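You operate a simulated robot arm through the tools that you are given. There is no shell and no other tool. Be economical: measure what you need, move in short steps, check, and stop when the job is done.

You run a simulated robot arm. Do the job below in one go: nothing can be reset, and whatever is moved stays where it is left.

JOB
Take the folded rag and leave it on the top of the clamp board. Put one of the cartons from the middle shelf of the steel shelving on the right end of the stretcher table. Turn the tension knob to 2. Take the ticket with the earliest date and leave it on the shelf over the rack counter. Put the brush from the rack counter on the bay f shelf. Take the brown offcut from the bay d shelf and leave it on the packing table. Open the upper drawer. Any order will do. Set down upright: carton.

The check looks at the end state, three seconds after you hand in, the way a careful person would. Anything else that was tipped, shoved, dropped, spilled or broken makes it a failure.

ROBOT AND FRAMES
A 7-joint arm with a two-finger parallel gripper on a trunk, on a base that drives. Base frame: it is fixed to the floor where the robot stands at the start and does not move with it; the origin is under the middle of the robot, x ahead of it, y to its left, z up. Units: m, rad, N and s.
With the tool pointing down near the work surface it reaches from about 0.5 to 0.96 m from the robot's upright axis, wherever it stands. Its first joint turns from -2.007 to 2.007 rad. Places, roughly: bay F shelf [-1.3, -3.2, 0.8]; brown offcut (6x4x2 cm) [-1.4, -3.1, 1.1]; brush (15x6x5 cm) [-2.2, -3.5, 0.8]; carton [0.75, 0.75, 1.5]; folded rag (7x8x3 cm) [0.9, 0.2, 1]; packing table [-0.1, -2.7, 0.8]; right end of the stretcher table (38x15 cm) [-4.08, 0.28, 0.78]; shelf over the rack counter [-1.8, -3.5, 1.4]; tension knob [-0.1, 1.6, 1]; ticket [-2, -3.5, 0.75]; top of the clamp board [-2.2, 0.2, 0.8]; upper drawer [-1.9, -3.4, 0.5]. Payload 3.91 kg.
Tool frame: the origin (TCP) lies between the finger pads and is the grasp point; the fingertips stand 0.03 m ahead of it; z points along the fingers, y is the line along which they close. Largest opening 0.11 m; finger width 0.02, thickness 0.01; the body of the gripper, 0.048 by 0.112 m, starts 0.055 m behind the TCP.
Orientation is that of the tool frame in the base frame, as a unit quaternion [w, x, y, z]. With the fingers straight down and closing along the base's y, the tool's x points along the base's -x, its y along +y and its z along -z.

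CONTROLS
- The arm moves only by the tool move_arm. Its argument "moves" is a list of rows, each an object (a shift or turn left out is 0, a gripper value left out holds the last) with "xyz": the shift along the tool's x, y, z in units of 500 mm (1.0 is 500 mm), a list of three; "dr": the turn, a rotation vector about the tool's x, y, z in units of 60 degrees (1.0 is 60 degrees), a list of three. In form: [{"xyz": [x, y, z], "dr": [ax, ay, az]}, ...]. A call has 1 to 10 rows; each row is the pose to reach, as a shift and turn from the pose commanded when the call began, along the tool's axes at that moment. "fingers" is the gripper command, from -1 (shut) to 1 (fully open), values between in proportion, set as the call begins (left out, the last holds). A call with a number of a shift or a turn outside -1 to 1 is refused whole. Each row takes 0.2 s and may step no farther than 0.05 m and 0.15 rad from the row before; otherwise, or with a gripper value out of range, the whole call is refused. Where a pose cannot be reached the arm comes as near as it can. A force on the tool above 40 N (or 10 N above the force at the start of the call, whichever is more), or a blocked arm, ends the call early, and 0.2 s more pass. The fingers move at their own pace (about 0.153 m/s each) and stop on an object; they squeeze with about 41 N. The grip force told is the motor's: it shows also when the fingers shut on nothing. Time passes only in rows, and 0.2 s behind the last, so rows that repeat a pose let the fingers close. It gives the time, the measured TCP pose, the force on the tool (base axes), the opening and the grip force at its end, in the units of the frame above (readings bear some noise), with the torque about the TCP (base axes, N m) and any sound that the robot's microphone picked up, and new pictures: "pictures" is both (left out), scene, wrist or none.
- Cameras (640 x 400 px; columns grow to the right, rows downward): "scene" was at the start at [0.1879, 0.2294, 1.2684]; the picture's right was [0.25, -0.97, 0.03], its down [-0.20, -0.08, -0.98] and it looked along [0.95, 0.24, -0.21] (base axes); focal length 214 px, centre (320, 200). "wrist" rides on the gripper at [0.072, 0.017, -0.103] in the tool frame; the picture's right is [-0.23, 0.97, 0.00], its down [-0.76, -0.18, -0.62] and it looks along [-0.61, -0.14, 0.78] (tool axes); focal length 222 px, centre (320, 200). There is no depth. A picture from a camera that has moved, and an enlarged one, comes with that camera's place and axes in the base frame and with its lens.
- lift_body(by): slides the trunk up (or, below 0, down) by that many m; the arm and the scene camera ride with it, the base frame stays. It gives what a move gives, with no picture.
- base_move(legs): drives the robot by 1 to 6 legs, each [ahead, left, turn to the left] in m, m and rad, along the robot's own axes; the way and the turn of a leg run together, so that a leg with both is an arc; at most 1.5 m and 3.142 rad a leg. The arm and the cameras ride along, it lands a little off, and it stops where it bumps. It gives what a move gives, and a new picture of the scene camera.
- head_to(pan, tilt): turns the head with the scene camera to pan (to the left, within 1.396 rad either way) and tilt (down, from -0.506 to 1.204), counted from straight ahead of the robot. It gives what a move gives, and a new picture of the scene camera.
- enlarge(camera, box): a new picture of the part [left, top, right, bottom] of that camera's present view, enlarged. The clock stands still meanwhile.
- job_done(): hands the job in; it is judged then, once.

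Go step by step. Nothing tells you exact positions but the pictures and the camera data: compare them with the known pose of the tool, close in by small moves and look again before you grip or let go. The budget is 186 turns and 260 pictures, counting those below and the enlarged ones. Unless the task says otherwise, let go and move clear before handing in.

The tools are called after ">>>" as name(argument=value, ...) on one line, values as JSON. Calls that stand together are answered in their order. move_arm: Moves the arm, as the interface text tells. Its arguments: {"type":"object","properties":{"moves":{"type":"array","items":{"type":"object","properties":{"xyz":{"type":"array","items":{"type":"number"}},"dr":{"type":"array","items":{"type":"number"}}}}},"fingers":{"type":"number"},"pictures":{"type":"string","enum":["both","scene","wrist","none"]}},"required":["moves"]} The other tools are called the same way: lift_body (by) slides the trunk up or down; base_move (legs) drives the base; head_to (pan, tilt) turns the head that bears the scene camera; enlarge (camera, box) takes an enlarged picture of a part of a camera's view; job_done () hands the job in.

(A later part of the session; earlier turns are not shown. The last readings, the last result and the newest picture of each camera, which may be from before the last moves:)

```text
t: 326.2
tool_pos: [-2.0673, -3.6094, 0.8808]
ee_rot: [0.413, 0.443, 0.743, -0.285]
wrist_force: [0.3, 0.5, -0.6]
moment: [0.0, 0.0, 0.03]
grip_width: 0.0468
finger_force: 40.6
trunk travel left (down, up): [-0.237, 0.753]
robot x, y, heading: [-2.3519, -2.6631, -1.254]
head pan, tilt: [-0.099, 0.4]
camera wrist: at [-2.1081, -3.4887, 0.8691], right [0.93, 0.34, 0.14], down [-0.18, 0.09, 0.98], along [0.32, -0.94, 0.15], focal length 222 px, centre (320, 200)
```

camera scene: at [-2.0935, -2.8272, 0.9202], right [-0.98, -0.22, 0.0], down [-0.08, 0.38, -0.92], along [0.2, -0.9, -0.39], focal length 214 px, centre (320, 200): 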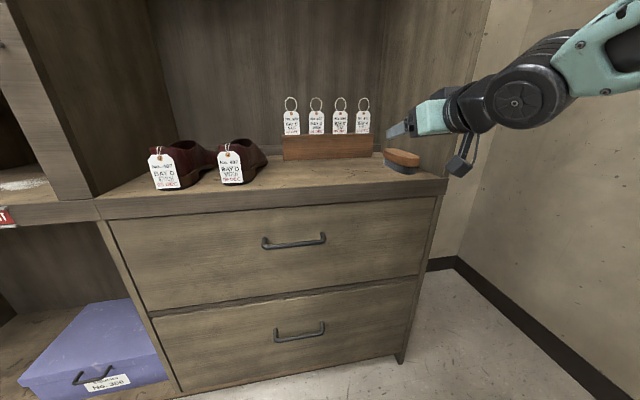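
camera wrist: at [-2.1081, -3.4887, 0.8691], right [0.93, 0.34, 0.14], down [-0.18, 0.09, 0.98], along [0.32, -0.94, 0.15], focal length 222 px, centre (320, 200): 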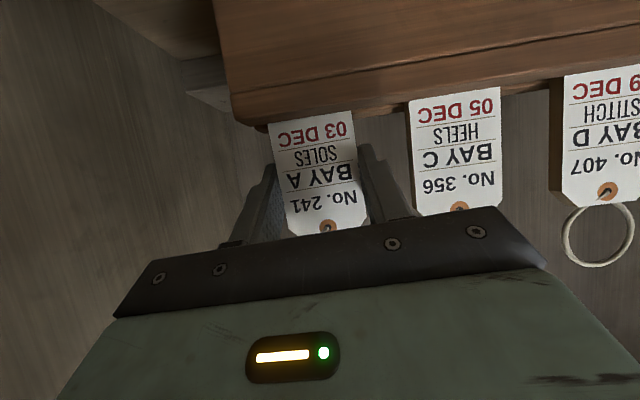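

The ticket is gripped by its edges. I lift straight up with the trunk.

>>> lift_body(by=0.1)

>>> move_arm(moves=[{"xyz": [0, 0, 0]}], pictures="both")

```text
t: 327.6
tool_pos: [-2.0678, -3.6085, 0.9811]
ee_rot: [0.413, 0.443, 0.743, -0.285]
wrist_force: [0.2, 0.5, -0.3]
moment: [-0.04, 0.02, 0.02]
grip_width: 0.0466
finger_force: 41.4
trunk travel left (down, up): [-0.337, 0.653]
robot x, y, heading: [-2.3462, -2.6657, -1.251]
head pan, tilt: [-0.099, 0.4]
```

```text
t: 328.0
tool_pos: [-2.066, -3.6083, 0.9807]
ee_rot: [0.414, 0.443, 0.742, -0.286]
wrist_force: [-0.5, 0.1, -0.3]
moment: [0.01, -0.04, 0.03]
grip_width: 0.0467
finger_force: 41.5
trunk travel left (down, up): [-0.337, 0.653]
robot x, y, heading: [-2.3519, -2.6683, -1.251]
head pan, tilt: [-0.099, 0.4]
camera scene: at [-2.0942, -2.8251, 1.0208], right [-0.98, -0.22, 0.0], down [-0.08, 0.38, -0.92], along [0.2, -0.9, -0.39], focal length 214 px, centre (320, 200)
camera wrist: at [-2.1082, -3.4887, 0.969], right [0.93, 0.34, 0.14], down [-0.18, 0.09, 0.98], along [0.32, -0.94, 0.15], focal length 222 px, centre (320, 200)
```

scene: 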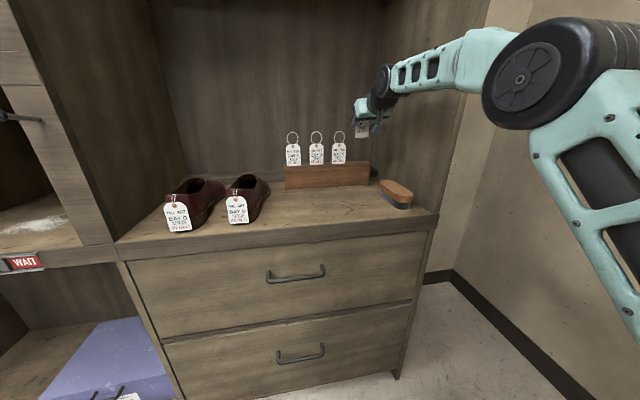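
wrist: 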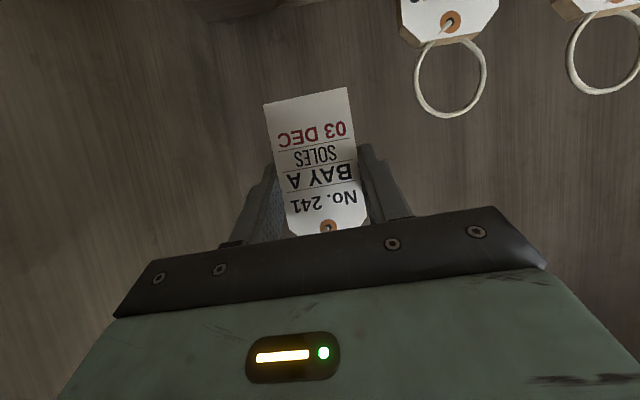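

The ticket is free of the rail. I back out, raise the trunk and pitch the tool down to 60° for laying it on the shelf above.

>>> base_move(legs=[[-0.45, 0, 0]])

>>> lift_body(by=0.4)

>>> lift_body(by=0.15)

>>> move_arm(moves=[{"dr": [0, 0.13, 0]}, {"dr": [0, 0.26, 0]}, {"dr": [0, 0.39, 0]}, {"dr": [0, 0.5, 0]}], pictures="both")

```text
t: 330.7
tool_pos: [-2.2059, -3.1782, 0.9805]
ee_rot: [0.413, 0.443, 0.743, -0.285]
wrist_force: [-0.2, -0.3, 0.3]
moment: [0.01, -0.01, -0.02]
grip_width: 0.0468
finger_force: 40.6
trunk travel left (down, up): [-0.337, 0.653]
robot x, y, heading: [-2.4922, -2.2319, -1.254]
head pan, tilt: [-0.099, 0.4]
camera scene: at [-2.2353, -2.3952, 1.0208], right [-0.98, -0.22, 0.0], down [-0.09, 0.38, -0.92], along [0.2, -0.9, -0.39], focal length 214 px, centre (320, 200)
```

scene: 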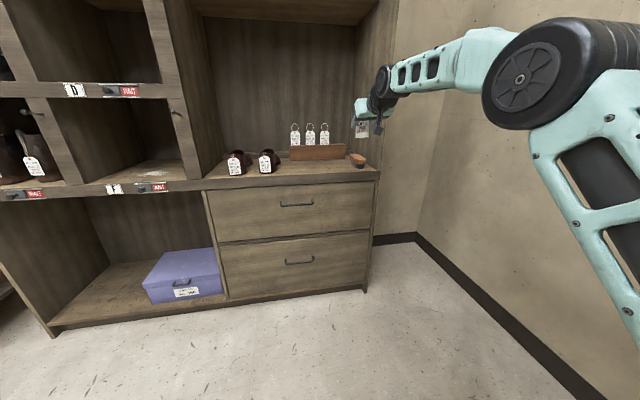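

```text
t: 334.5
tool_pos: [-2.206, -3.1792, 1.3809]
ee_rot: [0.414, 0.442, 0.743, -0.285]
wrist_force: [-0.1, -0.7, -0.1]
moment: [0.03, 0.0, -0.01]
grip_width: 0.0467
finger_force: 41.1
trunk travel left (down, up): [-0.737, 0.253]
robot x, y, heading: [-2.4959, -2.2359, -1.255]
head pan, tilt: [-0.099, 0.4]
```

```text
t: 336.3
tool_pos: [-2.2066, -3.1783, 1.532]
ee_rot: [0.414, 0.442, 0.743, -0.285]
wrist_force: [0.1, -0.5, -0.2]
moment: [0.01, -0.02, 0.0]
grip_width: 0.0469
finger_force: 40.9
trunk travel left (down, up): [-0.887, 0.103]
robot x, y, heading: [-2.4931, -2.2358, -1.248]
head pan, tilt: [-0.099, 0.4]
```

```text
t: 337.3
tool_pos: [-2.2192, -3.1332, 1.4898]
ee_rot: [0.212, 0.5, 0.824, -0.163]
wrist_force: [0.1, -0.8, -1.4]
moment: [0.01, 0.03, -0.01]
grip_width: 0.0464
finger_force: 40.8
out of reach, approached as far as the arm can: row 3, 4
trunk travel left (down, up): [-0.887, 0.103]
robot x, y, heading: [-2.4907, -2.2331, -1.254]
head pan, tilt: [-0.099, 0.4]
camera scene: at [-2.234, -2.3955, 1.5707], right [-0.98, -0.22, 0.0], down [-0.09, 0.38, -0.92], along [0.2, -0.9, -0.39], focal length 214 px, centre (320, 200)
camera wrist: at [-2.2535, -3.0212, 1.5423], right [0.96, 0.26, 0.06], down [0.04, -0.35, 0.93], along [0.27, -0.9, -0.35], focal length 222 px, centre (320, 200)
```

scene: 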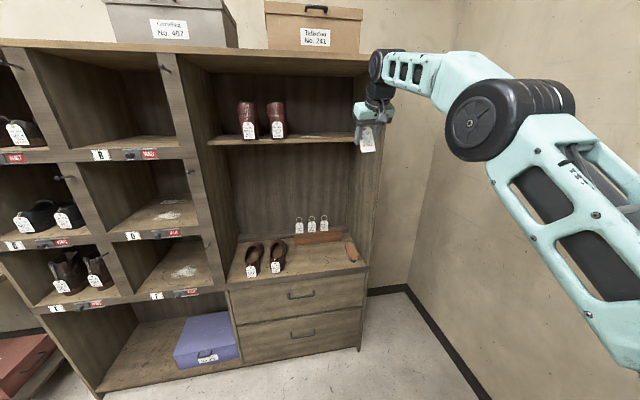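
wrist: 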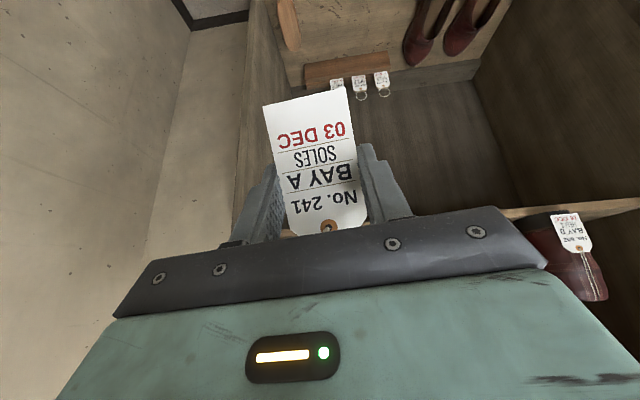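

>>> lift_body(by=0.03)

>>> base_move(legs=[[0.284, 0.078, 0]])

>>> enlarge(camera="scene", box=[250, 20, 490, 170])

```text
t: 338.0
tool_pos: [-2.2224, -3.1336, 1.5222]
ee_rot: [0.212, 0.5, 0.823, -0.164]
wrist_force: [-0.3, -0.6, -0.9]
moment: [0.0, 0.0, 0.02]
grip_width: 0.0469
finger_force: 41.1
trunk travel left (down, up): [-0.917, 0.073]
robot x, y, heading: [-2.4928, -2.2354, -1.251]
head pan, tilt: [-0.099, 0.4]
```

```text
t: 340.1
tool_pos: [-2.0579, -3.3807, 1.5226]
ee_rot: [0.213, 0.501, 0.823, -0.164]
wrist_force: [-0.2, -0.8, 0.0]
moment: [-0.04, -0.02, -0.01]
grip_width: 0.0467
finger_force: 40.9
trunk travel left (down, up): [-0.917, 0.073]
robot x, y, heading: [-2.3265, -2.4831, -1.251]
head pan, tilt: [-0.099, 0.4]
camera scene: at [-2.0713, -2.6424, 1.6009], right [-0.98, -0.22, 0.0], down [-0.09, 0.38, -0.92], along [0.2, -0.9, -0.39], focal length 214 px, centre (320, 200)
```

scene: 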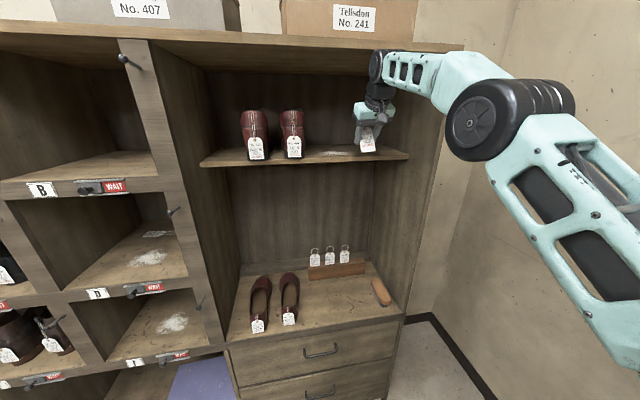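

```text
2.67 times, centred on (370, 95) of scene
camera zoom: at [-2.0713, -2.6424, 1.6009], right [-0.98, -0.22, 0.0], down [-0.09, 0.38, -0.92], along [0.2, -0.9, -0.39], focal length 572 px, centre (187, 480)
```

zoom: 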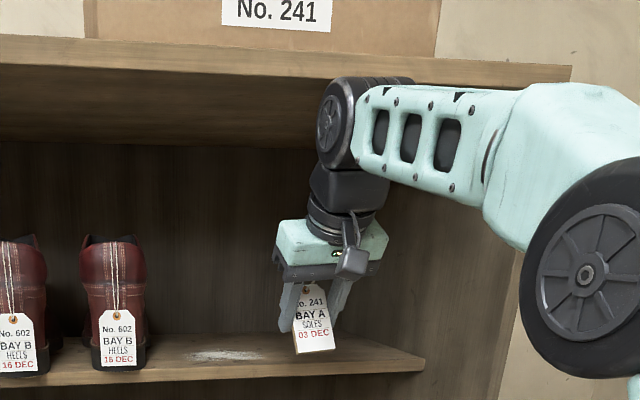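

The shelf is recessed (front at e≈-2.37, top ≈1.42), so I reduce the pitch a little to fit under the rack top, then move deeper.

>>> move_arm(moves=[{"dr": [0, -0.11, 0]}, {"dr": [0, -0.22, 0]}], pictures="none")

>>> base_move(legs=[[0.06, 0, 0]])

>>> enlarge(camera="scene", box=[250, 40, 490, 190])

```text
t: 340.7
tool_pos: [-2.0585, -3.3813, 1.5222]
ee_rot: [0.307, 0.477, 0.793, -0.221]
wrist_force: [0.4, 0.0, -1.6]
moment: [0.01, 0.02, 0.02]
grip_width: 0.0468
finger_force: 41.1
trunk travel left (down, up): [-0.917, 0.073]
robot x, y, heading: [-2.3254, -2.4798, -1.252]
head pan, tilt: [-0.099, 0.4]
```

```text
t: 341.6
tool_pos: [-2.04, -3.4373, 1.5225]
ee_rot: [0.306, 0.478, 0.793, -0.221]
wrist_force: [-1.0, 0.8, 0.0]
moment: [-0.02, -0.01, -0.01]
grip_width: 0.0467
finger_force: 41.0
trunk travel left (down, up): [-0.917, 0.073]
robot x, y, heading: [-2.3074, -2.5399, -1.249]
head pan, tilt: [-0.099, 0.4]
camera scene: at [-2.0522, -2.6999, 1.6009], right [-0.98, -0.22, 0.0], down [-0.09, 0.38, -0.92], along [0.2, -0.9, -0.39], focal length 214 px, centre (320, 200)
```

scene: 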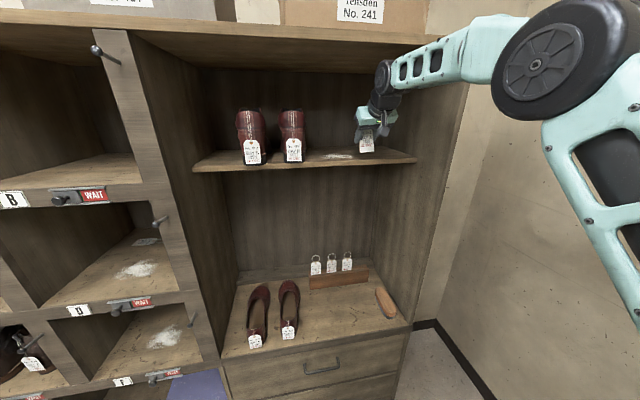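

```text
2.67 times, centred on (370, 115) of scene
camera zoom: at [-2.0522, -2.6999, 1.6009], right [-0.98, -0.22, 0.0], down [-0.09, 0.38, -0.92], along [0.2, -0.9, -0.39], focal length 572 px, centre (187, 427)
```

zoom: 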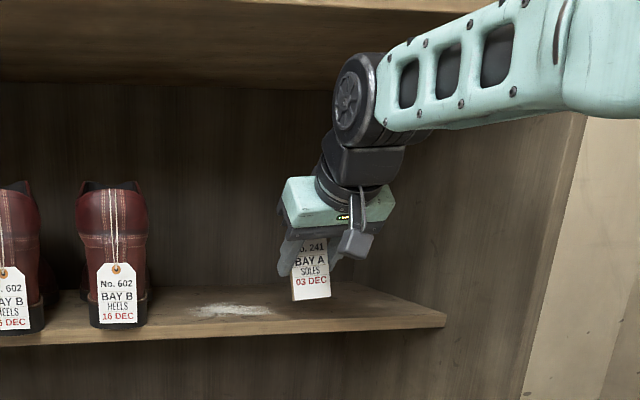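

>>> base_move(legs=[[0.085, 0.005, 0]])

>>> enlarge(camera="scene", box=[250, 60, 490, 210])

```text
t: 342.7
tool_pos: [-2.0081, -3.5162, 1.5222]
ee_rot: [0.305, 0.478, 0.793, -0.22]
wrist_force: [-0.5, -0.4, -0.1]
moment: [0.01, -0.02, -0.01]
grip_width: 0.0468
finger_force: 40.3
trunk travel left (down, up): [-0.917, 0.073]
robot x, y, heading: [-2.279, -2.6171, -1.256]
head pan, tilt: [-0.099, 0.4]
camera scene: at [-2.021, -2.7778, 1.6009], right [-0.98, -0.22, 0.0], down [-0.09, 0.38, -0.92], along [0.2, -0.9, -0.39], focal length 214 px, centre (320, 200)
```

scene: 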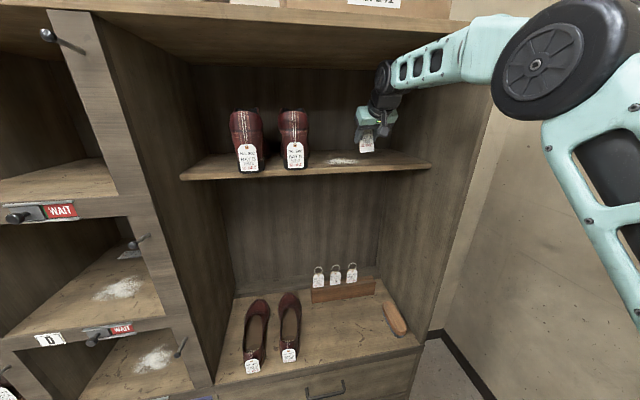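

```text
2.67 times, centred on (370, 135) of scene
camera zoom: at [-2.021, -2.7778, 1.6009], right [-0.98, -0.22, 0.0], down [-0.09, 0.38, -0.92], along [0.2, -0.9, -0.39], focal length 572 px, centre (187, 373)
```

zoom: 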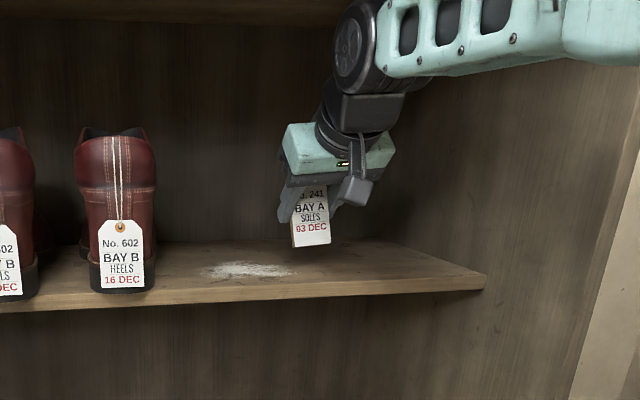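

The ticket hovers over the shelf. I come 4 cm forward so that it can lie flat, then lower until contact.

>>> base_move(legs=[[-0.04, 0, 0]])

>>> lift_body(by=-0.012)

>>> lift_body(by=-0.012)

```text
t: 343.6
tool_pos: [-2.0194, -3.4795, 1.5219]
ee_rot: [0.306, 0.477, 0.794, -0.22]
wrist_force: [0.8, -0.8, 0.2]
moment: [0.03, 0.0, 0.0]
grip_width: 0.0467
finger_force: 41.0
trunk travel left (down, up): [-0.917, 0.073]
robot x, y, heading: [-2.2896, -2.5845, -1.252]
head pan, tilt: [-0.099, 0.4]
camera scene: at [-2.0333, -2.7402, 1.6008], right [-0.98, -0.22, 0.0], down [-0.09, 0.38, -0.92], along [0.2, -0.9, -0.39], focal length 214 px, centre (320, 200)
```

scene: 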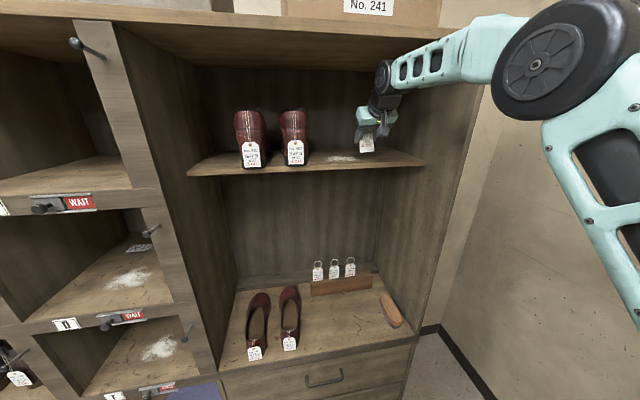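

```text
t: 344.2
tool_pos: [-2.021, -3.4782, 1.5102]
ee_rot: [0.307, 0.477, 0.794, -0.221]
wrist_force: [0.8, 0.1, -0.1]
moment: [-0.01, -0.02, 0.03]
grip_width: 0.0468
finger_force: 41.2
trunk travel left (down, up): [-0.905, 0.085]
robot x, y, heading: [-2.2905, -2.5818, -1.247]
head pan, tilt: [-0.099, 0.4]
```

```text
t: 344.8
tool_pos: [-2.0203, -3.4774, 1.4979]
ee_rot: [0.306, 0.477, 0.794, -0.22]
wrist_force: [-0.2, -0.5, -0.9]
moment: [0.0, 0.0, 0.0]
grip_width: 0.0467
finger_force: 41.6
trunk travel left (down, up): [-0.893, 0.097]
robot x, y, heading: [-2.2904, -2.5766, -1.249]
head pan, tilt: [-0.099, 0.4]
```

>>> lift_body(by=-0.01)

>>> lift_body(by=-0.01)

>>> enlarge(camera="scene", box=[290, 80, 450, 180])

```text
t: 345.4
tool_pos: [-2.021, -3.4766, 1.4943]
ee_rot: [0.311, 0.476, 0.792, -0.223]
wrist_force: [1.0, -3.3, 25.3]
moment: [0.13, -0.48, -0.04]
grip_width: 0.0469
finger_force: 40.9
trunk travel left (down, up): [-0.883, 0.107]
robot x, y, heading: [-2.2895, -2.5792, -1.248]
head pan, tilt: [-0.099, 0.4]
```

```text
t: 345.8
tool_pos: [-2.0213, -3.4797, 1.493]
ee_rot: [0.314, 0.476, 0.79, -0.226]
wrist_force: [0.2, -1.0, 7.6]
moment: [0.03, -0.15, 0.0]
grip_width: 0.0468
finger_force: 41.0
trunk travel left (down, up): [-0.879, 0.111]
robot x, y, heading: [-2.2893, -2.5816, -1.248]
head pan, tilt: [-0.099, 0.4]
stopped: the force on the tool passed its limit at 42 N (the readings are from after the stop); the commanded pose is now the measured one
```

```text
4.00 times, centred on (370, 130) of scene
camera zoom: at [-2.0335, -2.7395, 1.5621], right [-0.98, -0.22, 0.0], down [-0.09, 0.38, -0.92], along [0.2, -0.9, -0.39], focal length 858 px, centre (120, 480)
```

zoom: 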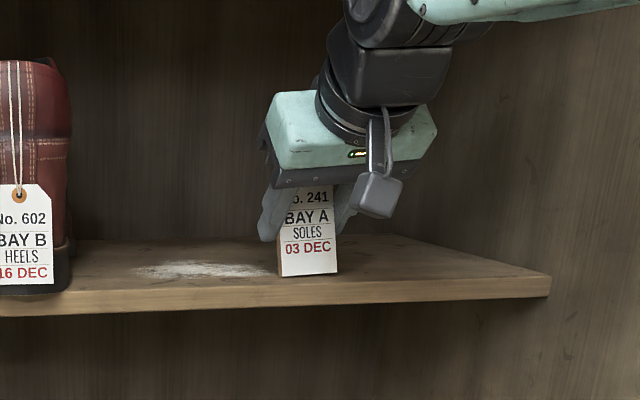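

>>> lift_body(by=0.015)

>>> base_move(legs=[[0.035, 0, 0]])

>>> lift_body(by=-0.012)

```text
t: 346.4
tool_pos: [-2.021, -3.479, 1.5064]
ee_rot: [0.312, 0.477, 0.791, -0.224]
wrist_force: [0.1, 0.9, 0.0]
moment: [-0.02, -0.02, -0.03]
grip_width: 0.0468
finger_force: 41.0
trunk travel left (down, up): [-0.894, 0.096]
robot x, y, heading: [-2.2919, -2.5788, -1.249]
head pan, tilt: [-0.099, 0.4]
```

```text
t: 347.2
tool_pos: [-2.0095, -3.5124, 1.5065]
ee_rot: [0.312, 0.476, 0.791, -0.224]
wrist_force: [1.0, 0.2, 0.6]
moment: [0.01, -0.03, 0.0]
grip_width: 0.0472
finger_force: 40.8
trunk travel left (down, up): [-0.894, 0.096]
robot x, y, heading: [-2.2794, -2.6136, -1.25]
head pan, tilt: [-0.099, 0.4]
camera scene: at [-2.0225, -2.7726, 1.5776], right [-0.98, -0.22, 0.0], down [-0.09, 0.38, -0.92], along [0.2, -0.9, -0.39], focal length 214 px, centre (320, 200)
```

scene: 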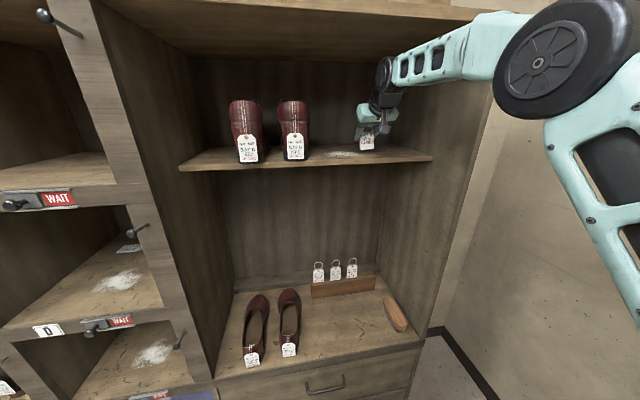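

```text
t: 347.9
tool_pos: [-2.0099, -3.5121, 1.4949]
ee_rot: [0.312, 0.477, 0.79, -0.225]
wrist_force: [0.8, 0.6, 0.3]
moment: [0.02, -0.01, 0.0]
grip_width: 0.0467
finger_force: 40.7
trunk travel left (down, up): [-0.882, 0.108]
robot x, y, heading: [-2.2759, -2.6136, -1.25]
head pan, tilt: [-0.099, 0.4]
```

>>> move_arm(moves=[{"xyz": [0, 0, 0]}, {"xyz": [0, 0, 0]}, {"xyz": [0, 0, 0]}], fingers=0.5, pictures="wrist")

>>> enlarge(camera="scene", box=[290, 90, 450, 190])

```text
t: 348.6
tool_pos: [-2.0091, -3.5118, 1.496]
ee_rot: [0.313, 0.476, 0.791, -0.225]
wrist_force: [0.9, 0.2, 0.0]
moment: [-0.01, -0.01, 0.01]
grip_width: 0.0824
finger_force: 0.0
trunk travel left (down, up): [-0.882, 0.108]
robot x, y, heading: [-2.2777, -2.6133, -1.251]
head pan, tilt: [-0.099, 0.4]
camera wrist: at [-2.0483, -3.3927, 1.5156], right [0.95, 0.29, 0.1], down [-0.07, -0.14, 0.99], along [0.3, -0.95, -0.11], focal length 222 px, centre (320, 200)
```

wrist: 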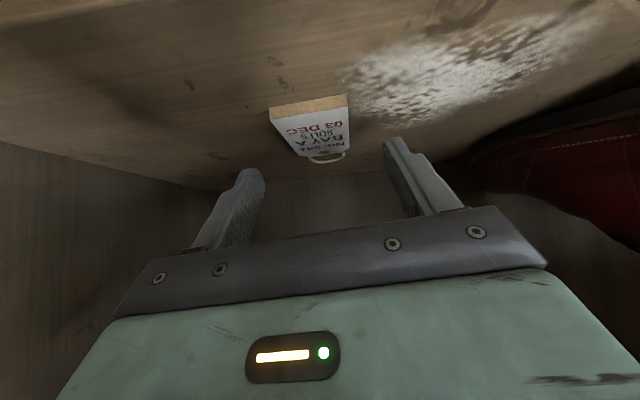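

```text
4.00 times, centred on (370, 140) of scene
camera zoom: at [-2.0224, -2.7729, 1.5655], right [-0.98, -0.22, 0.0], down [-0.09, 0.38, -0.92], along [0.2, -0.9, -0.39], focal length 858 px, centre (120, 440)
```

zoom: 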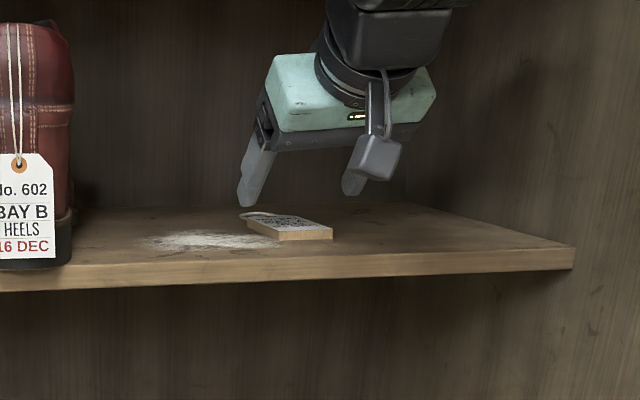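

The ticket lies flat on the shelf. Now the brush: I back out, lower, and line up with it.

>>> base_move(legs=[[-0.4, -0.1, 0]])

>>> lift_body(by=-0.4)

>>> lift_body(by=-0.12)

>>> move_arm(moves=[{"xyz": [0, 0, 0]}], pictures="both")

```text
t: 351.2
tool_pos: [-2.2275, -3.1664, 1.4942]
ee_rot: [0.313, 0.476, 0.79, -0.224]
wrist_force: [-0.2, -1.0, 0.0]
moment: [-0.03, 0.02, -0.02]
grip_width: 0.0825
finger_force: 0.2
trunk travel left (down, up): [-0.882, 0.108]
robot x, y, heading: [-2.4965, -2.2666, -1.25]
head pan, tilt: [-0.099, 0.4]
camera scene: at [-2.2413, -2.4272, 1.5655], right [-0.98, -0.22, 0.0], down [-0.09, 0.38, -0.92], along [0.2, -0.9, -0.39], focal length 214 px, centre (320, 200)
```

scene: 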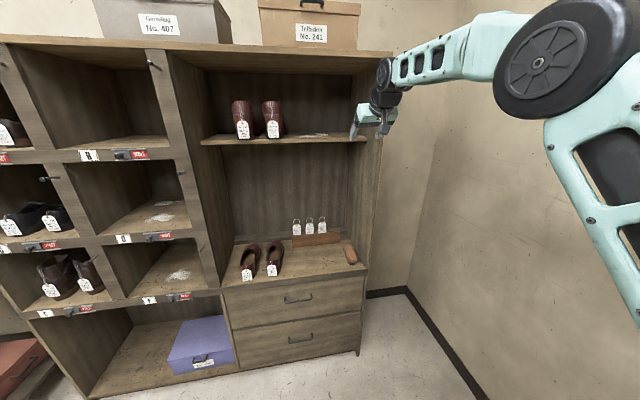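

```text
t: 355.0
tool_pos: [-2.2288, -3.166, 1.0948]
ee_rot: [0.312, 0.476, 0.791, -0.225]
wrist_force: [-0.3, 0.4, 0.2]
moment: [-0.01, 0.02, -0.01]
grip_width: 0.0826
finger_force: 0.0
trunk travel left (down, up): [-0.482, 0.508]
robot x, y, heading: [-2.5001, -2.2683, -1.251]
head pan, tilt: [-0.099, 0.4]
```

```text
t: 356.5
tool_pos: [-2.2275, -3.1672, 0.9748]
ee_rot: [0.313, 0.476, 0.791, -0.225]
wrist_force: [-0.1, 0.5, 0.7]
moment: [-0.01, 0.02, 0.01]
grip_width: 0.0823
finger_force: 0.0
trunk travel left (down, up): [-0.362, 0.628]
robot x, y, heading: [-2.4932, -2.2685, -1.246]
head pan, tilt: [-0.099, 0.4]
```

```text
t: 356.9
tool_pos: [-2.228, -3.1661, 0.9748]
ee_rot: [0.313, 0.476, 0.791, -0.225]
wrist_force: [-0.8, -0.2, 0.5]
moment: [-0.02, 0.02, -0.01]
grip_width: 0.0825
finger_force: 0.1
trunk travel left (down, up): [-0.362, 0.628]
robot x, y, heading: [-2.5019, -2.2663, -1.251]
head pan, tilt: [-0.099, 0.4]
camera scene: at [-2.2413, -2.427, 1.0456], right [-0.98, -0.22, 0.0], down [-0.09, 0.38, -0.92], along [0.2, -0.9, -0.39], focal length 214 px, centre (320, 200)
camera wrist: at [-2.2668, -3.0468, 0.9957], right [0.95, 0.29, 0.1], down [-0.07, -0.14, 0.99], along [0.31, -0.95, -0.11], focal length 222 px, centre (320, 200)
```

scene: 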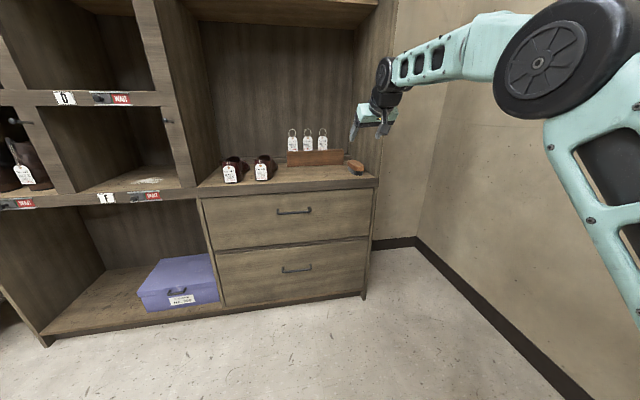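
wrist: 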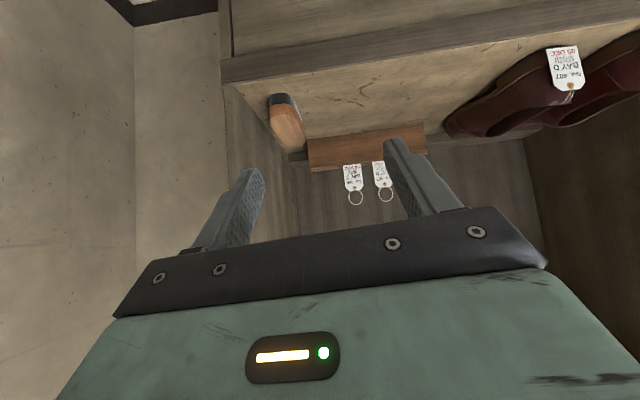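

>>> base_move(legs=[[0.135, -0.061, 0]])

>>> lift_body(by=-0.1)

>>> move_arm(moves=[{"xyz": [0, 0, 0]}], fingers=0.35, pictures="wrist")

```text
t: 358.3
tool_pos: [-2.2439, -3.3145, 0.9756]
ee_rot: [0.312, 0.477, 0.79, -0.225]
wrist_force: [-0.4, -0.1, 0.3]
moment: [0.02, -0.02, 0.01]
grip_width: 0.0826
finger_force: 0.1
trunk travel left (down, up): [-0.362, 0.628]
robot x, y, heading: [-2.5178, -2.4156, -1.25]
head pan, tilt: [-0.099, 0.4]
camera scene: at [-2.2558, -2.575, 1.0455], right [-0.98, -0.22, 0.0], down [-0.09, 0.38, -0.92], along [0.2, -0.9, -0.39], focal length 214 px, centre (320, 200)
```

scene: 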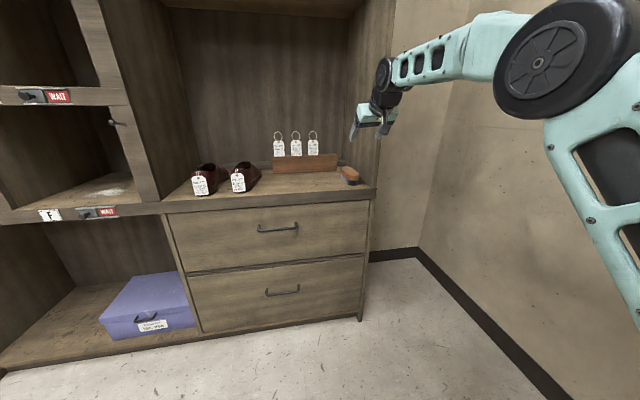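

```text
t: 359.6
tool_pos: [-2.2428, -3.3144, 0.8749]
ee_rot: [0.312, 0.477, 0.791, -0.225]
wrist_force: [-0.3, 0.0, -0.2]
moment: [0.0, 0.01, 0.02]
grip_width: 0.0825
finger_force: 0.0
trunk travel left (down, up): [-0.262, 0.728]
robot x, y, heading: [-2.5139, -2.4144, -1.245]
head pan, tilt: [-0.099, 0.4]
```

```text
t: 360.0
tool_pos: [-2.2431, -3.3148, 0.8756]
ee_rot: [0.312, 0.476, 0.791, -0.225]
wrist_force: [-0.1, 0.9, -0.2]
moment: [0.0, 0.02, -0.01]
grip_width: 0.0746
finger_force: 0.0
trunk travel left (down, up): [-0.262, 0.728]
robot x, y, heading: [-2.514, -2.4138, -1.253]
head pan, tilt: [-0.099, 0.4]
camera wrist: at [-2.2816, -3.1948, 0.8957], right [0.95, 0.29, 0.1], down [-0.07, -0.14, 0.99], along [0.31, -0.95, -0.11], focal length 222 px, centre (320, 200)
```

wrist: 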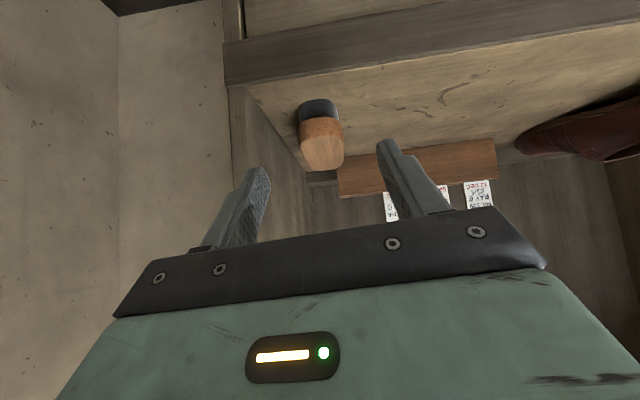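

The brush is centred between the fingers; the right finger clears the side wall by about 1 cm. I advance above it, then look before lowering.

>>> move_arm(moves=[{"xyz": [-0.057, -0.005, 0.058]}, {"xyz": [-0.114, -0.01, 0.115]}, {"xyz": [-0.17, -0.015, 0.173]}, {"xyz": [-0.227, -0.02, 0.23]}], pictures="both")

```text
t: 361.0
tool_pos: [-2.2169, -3.383, 0.8561]
ee_rot: [0.312, 0.477, 0.791, -0.224]
wrist_force: [-0.5, 0.3, -0.5]
moment: [0.0, 0.02, 0.01]
grip_width: 0.0744
finger_force: 0.1
out of reach, approached as far as the arm can: row 2, 3, 4
trunk travel left (down, up): [-0.262, 0.728]
robot x, y, heading: [-2.5155, -2.4165, -1.25]
head pan, tilt: [-0.099, 0.4]
camera scene: at [-2.2558, -2.575, 0.9455], right [-0.98, -0.22, 0.0], down [-0.09, 0.38, -0.92], along [0.2, -0.9, -0.39], focal length 214 px, centre (320, 200)
camera wrist: at [-2.2552, -3.2632, 0.8768], right [0.95, 0.29, 0.1], down [-0.07, -0.14, 0.99], along [0.31, -0.95, -0.11], focal length 222 px, centre (320, 200)
```

scene: 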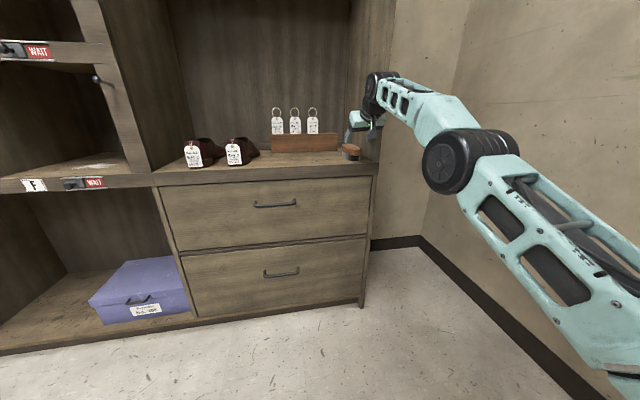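
wrist: 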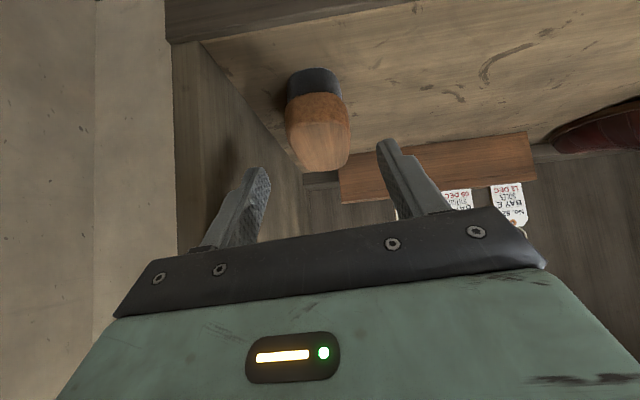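

>>> lift_body(by=0.012)

>>> base_move(legs=[[0.088, 0.008, 0]])

>>> move_arm(moves=[{"xyz": [0, 0, 0]}], pictures="wrist")

```text
t: 361.6
tool_pos: [-2.2158, -3.3838, 0.8683]
ee_rot: [0.313, 0.476, 0.79, -0.225]
wrist_force: [0.2, -0.3, -0.3]
moment: [0.0, -0.01, -0.03]
grip_width: 0.0744
finger_force: 0.2
trunk travel left (down, up): [-0.274, 0.716]
robot x, y, heading: [-2.5122, -2.4147, -1.248]
head pan, tilt: [-0.099, 0.4]
```

```text
t: 362.7
tool_pos: [-2.1783, -3.4643, 0.8679]
ee_rot: [0.313, 0.476, 0.791, -0.224]
wrist_force: [0.1, -1.7, -0.1]
moment: [0.01, -0.02, 0.01]
grip_width: 0.0744
finger_force: 0.0
trunk travel left (down, up): [-0.274, 0.716]
robot x, y, heading: [-2.4779, -2.4932, -1.25]
head pan, tilt: [-0.099, 0.4]
camera scene: at [-2.2192, -2.6573, 0.9575], right [-0.98, -0.22, 0.0], down [-0.09, 0.38, -0.92], along [0.2, -0.9, -0.39], focal length 214 px, centre (320, 200)
```

scene: 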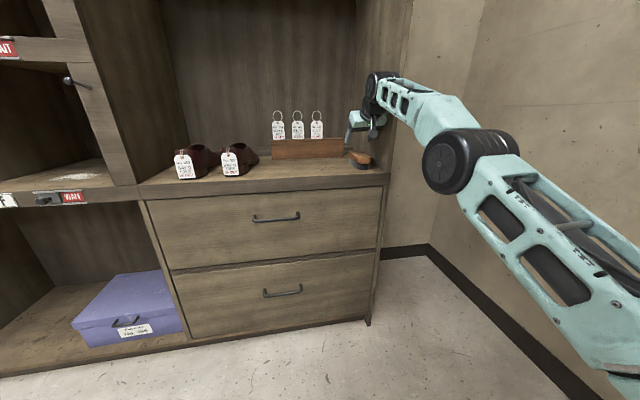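

```text
t: 363.1
tool_pos: [-2.1778, -3.465, 0.8686]
ee_rot: [0.313, 0.475, 0.791, -0.225]
wrist_force: [0.3, 0.5, 0.2]
moment: [0.0, 0.01, 0.01]
grip_width: 0.0742
finger_force: 0.0
trunk travel left (down, up): [-0.274, 0.716]
robot x, y, heading: [-2.4764, -2.5007, -1.252]
head pan, tilt: [-0.099, 0.4]
camera wrist: at [-2.2169, -3.3454, 0.8891], right [0.95, 0.3, 0.1], down [-0.07, -0.14, 0.99], along [0.31, -0.94, -0.11], focal length 222 px, centre (320, 200)
```

wrist: 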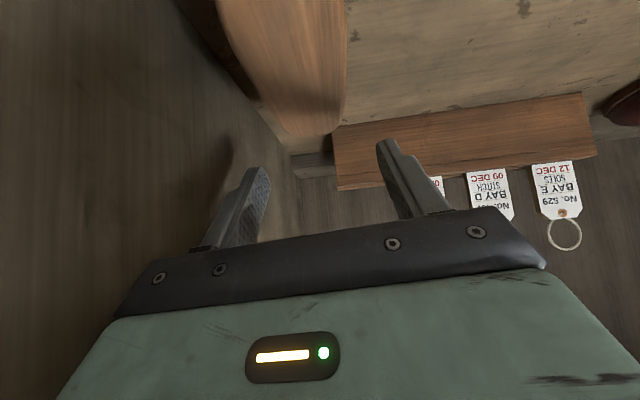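

>>> move_arm(moves=[{"xyz": [0, -0.008, 0]}, {"xyz": [0.03, -0.01, 0.03]}, {"xyz": [0.05, -0.01, 0.05]}], fingers=0.2, pictures="wrist")

```text
t: 363.9
tool_pos: [-2.1842, -3.4687, 0.8331]
ee_rot: [0.312, 0.476, 0.791, -0.225]
wrist_force: [0.0, -0.4, 0.0]
moment: [0.0, -0.03, 0.01]
grip_width: 0.0659
finger_force: 0.0
trunk travel left (down, up): [-0.274, 0.716]
robot x, y, heading: [-2.477, -2.4995, -1.245]
head pan, tilt: [-0.099, 0.4]
camera wrist: at [-2.223, -3.3486, 0.8536], right [0.95, 0.3, 0.1], down [-0.07, -0.14, 0.99], along [0.31, -0.94, -0.11], focal length 222 px, centre (320, 200)
```

wrist: 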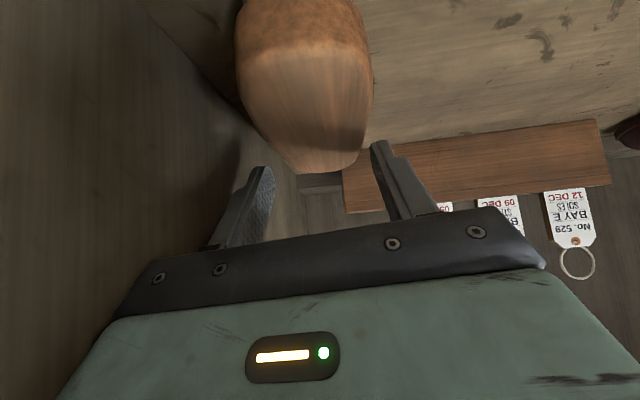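

The brush lies slightly askew, so gripping nearer its front end leaves more room at the wall. I shift back 3.5 cm and lower.

>>> move_arm(moves=[{"xyz": [0.049, 0.004, -0.05]}, {"xyz": [0.084, 0.007, -0.015]}], pictures="wrist")

```text
t: 364.5
tool_pos: [-2.1982, -3.436, 0.8077]
ee_rot: [0.313, 0.477, 0.79, -0.225]
wrist_force: [0.7, -0.1, -0.1]
moment: [0.04, -0.03, -0.02]
grip_width: 0.066
finger_force: 0.0
trunk travel left (down, up): [-0.274, 0.716]
robot x, y, heading: [-2.4772, -2.4943, -1.245]
head pan, tilt: [-0.099, 0.4]
camera wrist: at [-2.2368, -3.3164, 0.8294], right [0.95, 0.3, 0.1], down [-0.07, -0.14, 0.99], along [0.31, -0.95, -0.11], focal length 222 px, centre (320, 200)
```

wrist: 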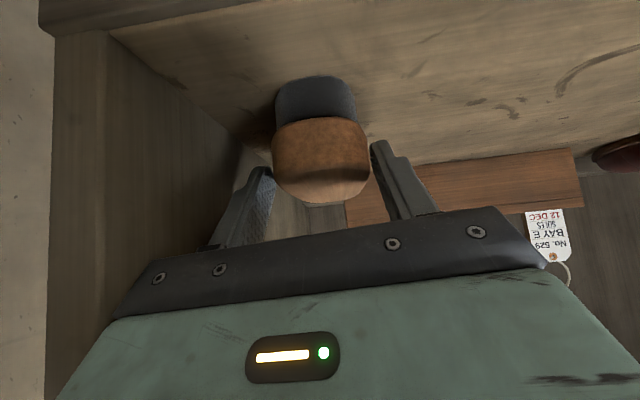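

>>> move_arm(moves=[{"xyz": [0, 0, 0]}, {"xyz": [0, 0, 0]}, {"xyz": [0, 0, 0]}], fingers=-1, pictures="none")

>>> lift_body(by=0.06)

>>> move_arm(moves=[{"xyz": [0, 0, 0]}], pictures="both")

```text
t: 365.3
tool_pos: [-2.1981, -3.4356, 0.8082]
ee_rot: [0.313, 0.476, 0.791, -0.225]
wrist_force: [-0.2, -1.0, 2.0]
moment: [-0.01, -0.11, -0.06]
grip_width: 0.0557
finger_force: 40.5
trunk travel left (down, up): [-0.274, 0.716]
robot x, y, heading: [-2.4744, -2.4955, -1.252]
head pan, tilt: [-0.099, 0.4]
```

```text
t: 366.3
tool_pos: [-2.1986, -3.4367, 0.8688]
ee_rot: [0.313, 0.476, 0.791, -0.225]
wrist_force: [0.5, -0.3, -1.5]
moment: [0.07, 0.0, -0.03]
grip_width: 0.0553
finger_force: 41.3
trunk travel left (down, up): [-0.334, 0.656]
robot x, y, heading: [-2.4775, -2.4977, -1.251]
head pan, tilt: [-0.099, 0.4]
```

```text
t: 366.7
tool_pos: [-2.1979, -3.4353, 0.8689]
ee_rot: [0.312, 0.476, 0.791, -0.224]
wrist_force: [0.5, 0.4, -1.0]
moment: [0.09, 0.04, 0.0]
grip_width: 0.0553
finger_force: 40.6
trunk travel left (down, up): [-0.334, 0.656]
robot x, y, heading: [-2.4759, -2.4967, -1.245]
head pan, tilt: [-0.099, 0.4]
camera scene: at [-2.2192, -2.6574, 1.0175], right [-0.98, -0.22, 0.0], down [-0.09, 0.38, -0.92], along [0.2, -0.9, -0.39], focal length 214 px, centre (320, 200)
camera wrist: at [-2.2368, -3.3166, 0.8891], right [0.95, 0.3, 0.1], down [-0.07, -0.14, 0.99], along [0.31, -0.94, -0.11], focal length 222 px, centre (320, 200)
```

scene: 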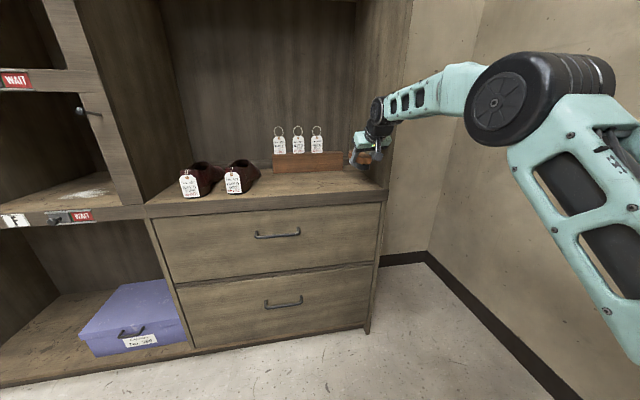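
wrist: 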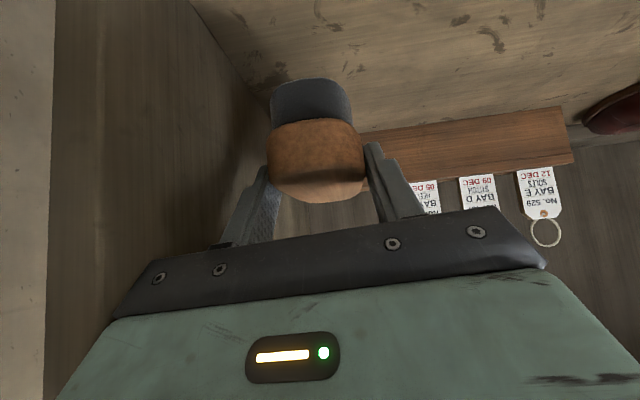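

The brush is held. I back out and slide left to bay F.

>>> base_move(legs=[[-0.35, 0, 0], [0, 0.89, 0], [0.1, 0, 0]])

>>> head_to(pan=0.0, tilt=0.2)

>>> move_arm(moves=[{"xyz": [0, 0, 0]}], pictures="wrist")

```text
t: 373.9
tool_pos: [-1.4474, -2.9082, 0.8669]
ee_rot: [0.314, 0.47, 0.794, -0.223]
wrist_force: [-0.1, -0.3, -2.0]
moment: [0.03, 0.04, 0.02]
grip_width: 0.055
finger_force: 40.8
trunk travel left (down, up): [-0.334, 0.656]
robot x, y, heading: [-1.7397, -1.9765, -1.234]
head pan, tilt: [-0.099, 0.4]
camera scene: at [-1.4816, -2.1299, 1.0175], right [-0.97, -0.24, 0.0], down [-0.09, 0.38, -0.92], along [0.22, -0.89, -0.39], focal length 214 px, centre (320, 200)
```

scene: 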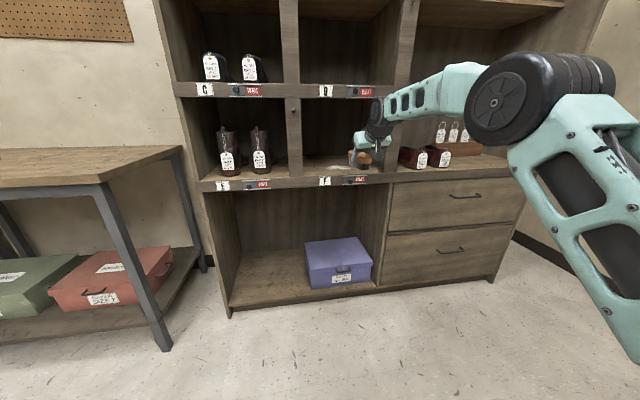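

```text
t: 374.6
tool_pos: [-1.4477, -2.9075, 0.8685]
ee_rot: [0.315, 0.469, 0.795, -0.222]
wrist_force: [0.2, 0.5, -1.6]
moment: [0.04, 0.01, 0.04]
grip_width: 0.0546
finger_force: 40.7
trunk travel left (down, up): [-0.334, 0.656]
robot x, y, heading: [-1.7433, -1.9779, -1.236]
head pan, tilt: [0.0, 0.201]
camera scene: at [-1.4726, -2.1278, 1.036], right [-0.94, -0.33, 0.0], down [-0.07, 0.19, -0.98], along [0.33, -0.92, -0.2], focal length 214 px, centre (320, 200)
```

scene: 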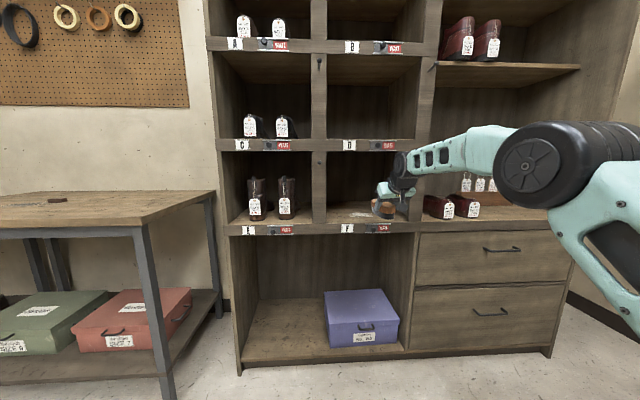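

```text
t: 375.0
tool_pos: [-1.4483, -2.9092, 0.868]
ee_rot: [0.315, 0.469, 0.795, -0.222]
wrist_force: [-0.5, 0.1, -0.5]
moment: [0.06, -0.02, -0.03]
grip_width: 0.0548
finger_force: 40.8
trunk travel left (down, up): [-0.334, 0.656]
robot x, y, heading: [-1.7398, -1.9746, -1.233]
head pan, tilt: [0.0, 0.201]
camera wrist: at [-1.4887, -2.7894, 0.8891], right [0.94, 0.31, 0.1], down [-0.06, -0.14, 0.99], along [0.32, -0.94, -0.11], focal length 222 px, centre (320, 200)
```

wrist: 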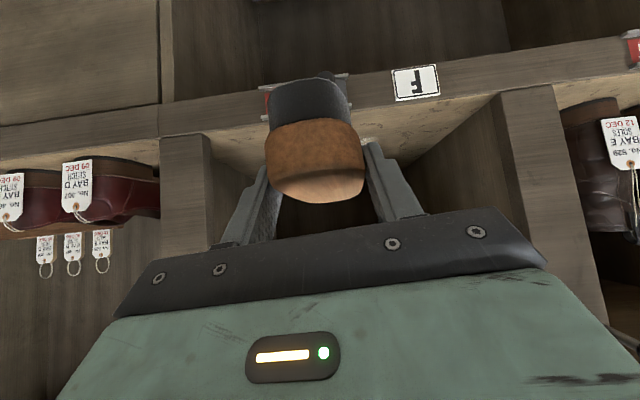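

>>> lift_body(by=-0.03)

>>> base_move(legs=[[0.198, 0.028, 0]])

>>> lift_body(by=-0.012)

>>> lift_body(by=-0.01)

```text
t: 375.8
tool_pos: [-1.4479, -2.9076, 0.8373]
ee_rot: [0.314, 0.469, 0.795, -0.222]
wrist_force: [-0.2, 0.1, -1.1]
moment: [0.04, 0.01, -0.02]
grip_width: 0.0546
finger_force: 41.2
trunk travel left (down, up): [-0.304, 0.686]
robot x, y, heading: [-1.7416, -1.9743, -1.233]
head pan, tilt: [0.0, 0.201]
```

```text
t: 377.4
tool_pos: [-1.3555, -3.0843, 0.8381]
ee_rot: [0.315, 0.468, 0.795, -0.222]
wrist_force: [-1.0, 1.1, -1.6]
moment: [0.02, 0.02, 0.02]
grip_width: 0.0547
finger_force: 41.0
trunk travel left (down, up): [-0.304, 0.686]
robot x, y, heading: [-1.6475, -2.1473, -1.233]
head pan, tilt: [0.0, 0.201]
camera scene: at [-1.3802, -2.3042, 1.0061], right [-0.94, -0.33, 0.0], down [-0.07, 0.19, -0.98], along [0.33, -0.92, -0.2], focal length 214 px, centre (320, 200)
```

scene: 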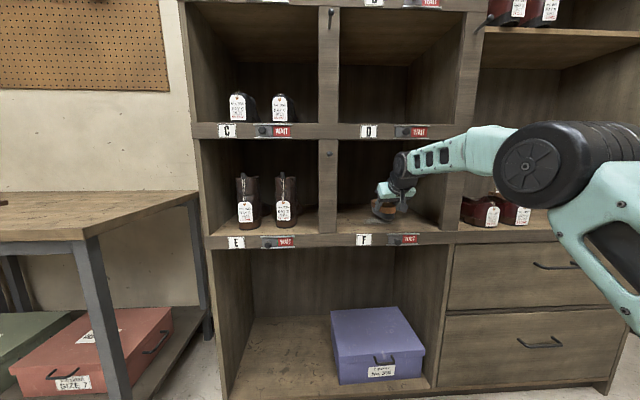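

```text
t: 378.0
tool_pos: [-1.3557, -3.0841, 0.8262]
ee_rot: [0.314, 0.47, 0.794, -0.223]
wrist_force: [0.1, 0.1, -1.1]
moment: [0.05, 0.0, -0.01]
grip_width: 0.0546
finger_force: 41.4
trunk travel left (down, up): [-0.292, 0.698]
robot x, y, heading: [-1.6477, -2.1499, -1.229]
head pan, tilt: [0.0, 0.201]
```

```text
t: 378.6
tool_pos: [-1.3566, -3.0856, 0.8161]
ee_rot: [0.314, 0.47, 0.794, -0.222]
wrist_force: [0.4, -0.3, -0.8]
moment: [0.06, 0.02, 0.0]
grip_width: 0.0546
finger_force: 40.9
trunk travel left (down, up): [-0.282, 0.708]
robot x, y, heading: [-1.6498, -2.1489, -1.234]
head pan, tilt: [0.0, 0.201]
```

>>> lift_body(by=-0.006)

>>> lift_body(by=-0.006)

>>> move_arm(moves=[{"xyz": [0, 0, 0]}], pictures="wrist")

```text
t: 379.1
tool_pos: [-1.3563, -3.0848, 0.8106]
ee_rot: [0.314, 0.469, 0.795, -0.222]
wrist_force: [-0.7, 0.3, -1.3]
moment: [0.03, 0.03, -0.01]
grip_width: 0.0544
finger_force: 41.2
trunk travel left (down, up): [-0.276, 0.714]
robot x, y, heading: [-1.6471, -2.1529, -1.236]
head pan, tilt: [0.0, 0.201]
```

```text
t: 379.6
tool_pos: [-1.357, -3.0844, 0.8092]
ee_rot: [0.318, 0.469, 0.793, -0.224]
wrist_force: [-1.6, 2.0, 18.8]
moment: [0.42, -0.29, 0.09]
grip_width: 0.0545
finger_force: 40.9
trunk travel left (down, up): [-0.27, 0.72]
robot x, y, heading: [-1.649, -2.1522, -1.234]
head pan, tilt: [0.0, 0.201]
```

```text
t: 380.1
tool_pos: [-1.3557, -3.0845, 0.8084]
ee_rot: [0.319, 0.467, 0.793, -0.224]
wrist_force: [0.8, -1.0, 28.2]
moment: [0.26, -0.48, -0.05]
grip_width: 0.0545
finger_force: 40.8
trunk travel left (down, up): [-0.27, 0.72]
robot x, y, heading: [-1.6515, -2.1537, -1.226]
head pan, tilt: [0.0, 0.201]
camera wrist: at [-1.3964, -2.9653, 0.8291], right [0.94, 0.31, 0.11], down [-0.07, -0.13, 0.99], along [0.32, -0.94, -0.1], focal length 222 px, centre (320, 200)
```

wrist: 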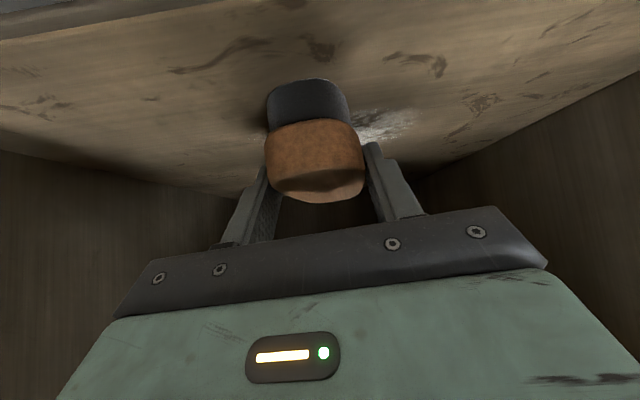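

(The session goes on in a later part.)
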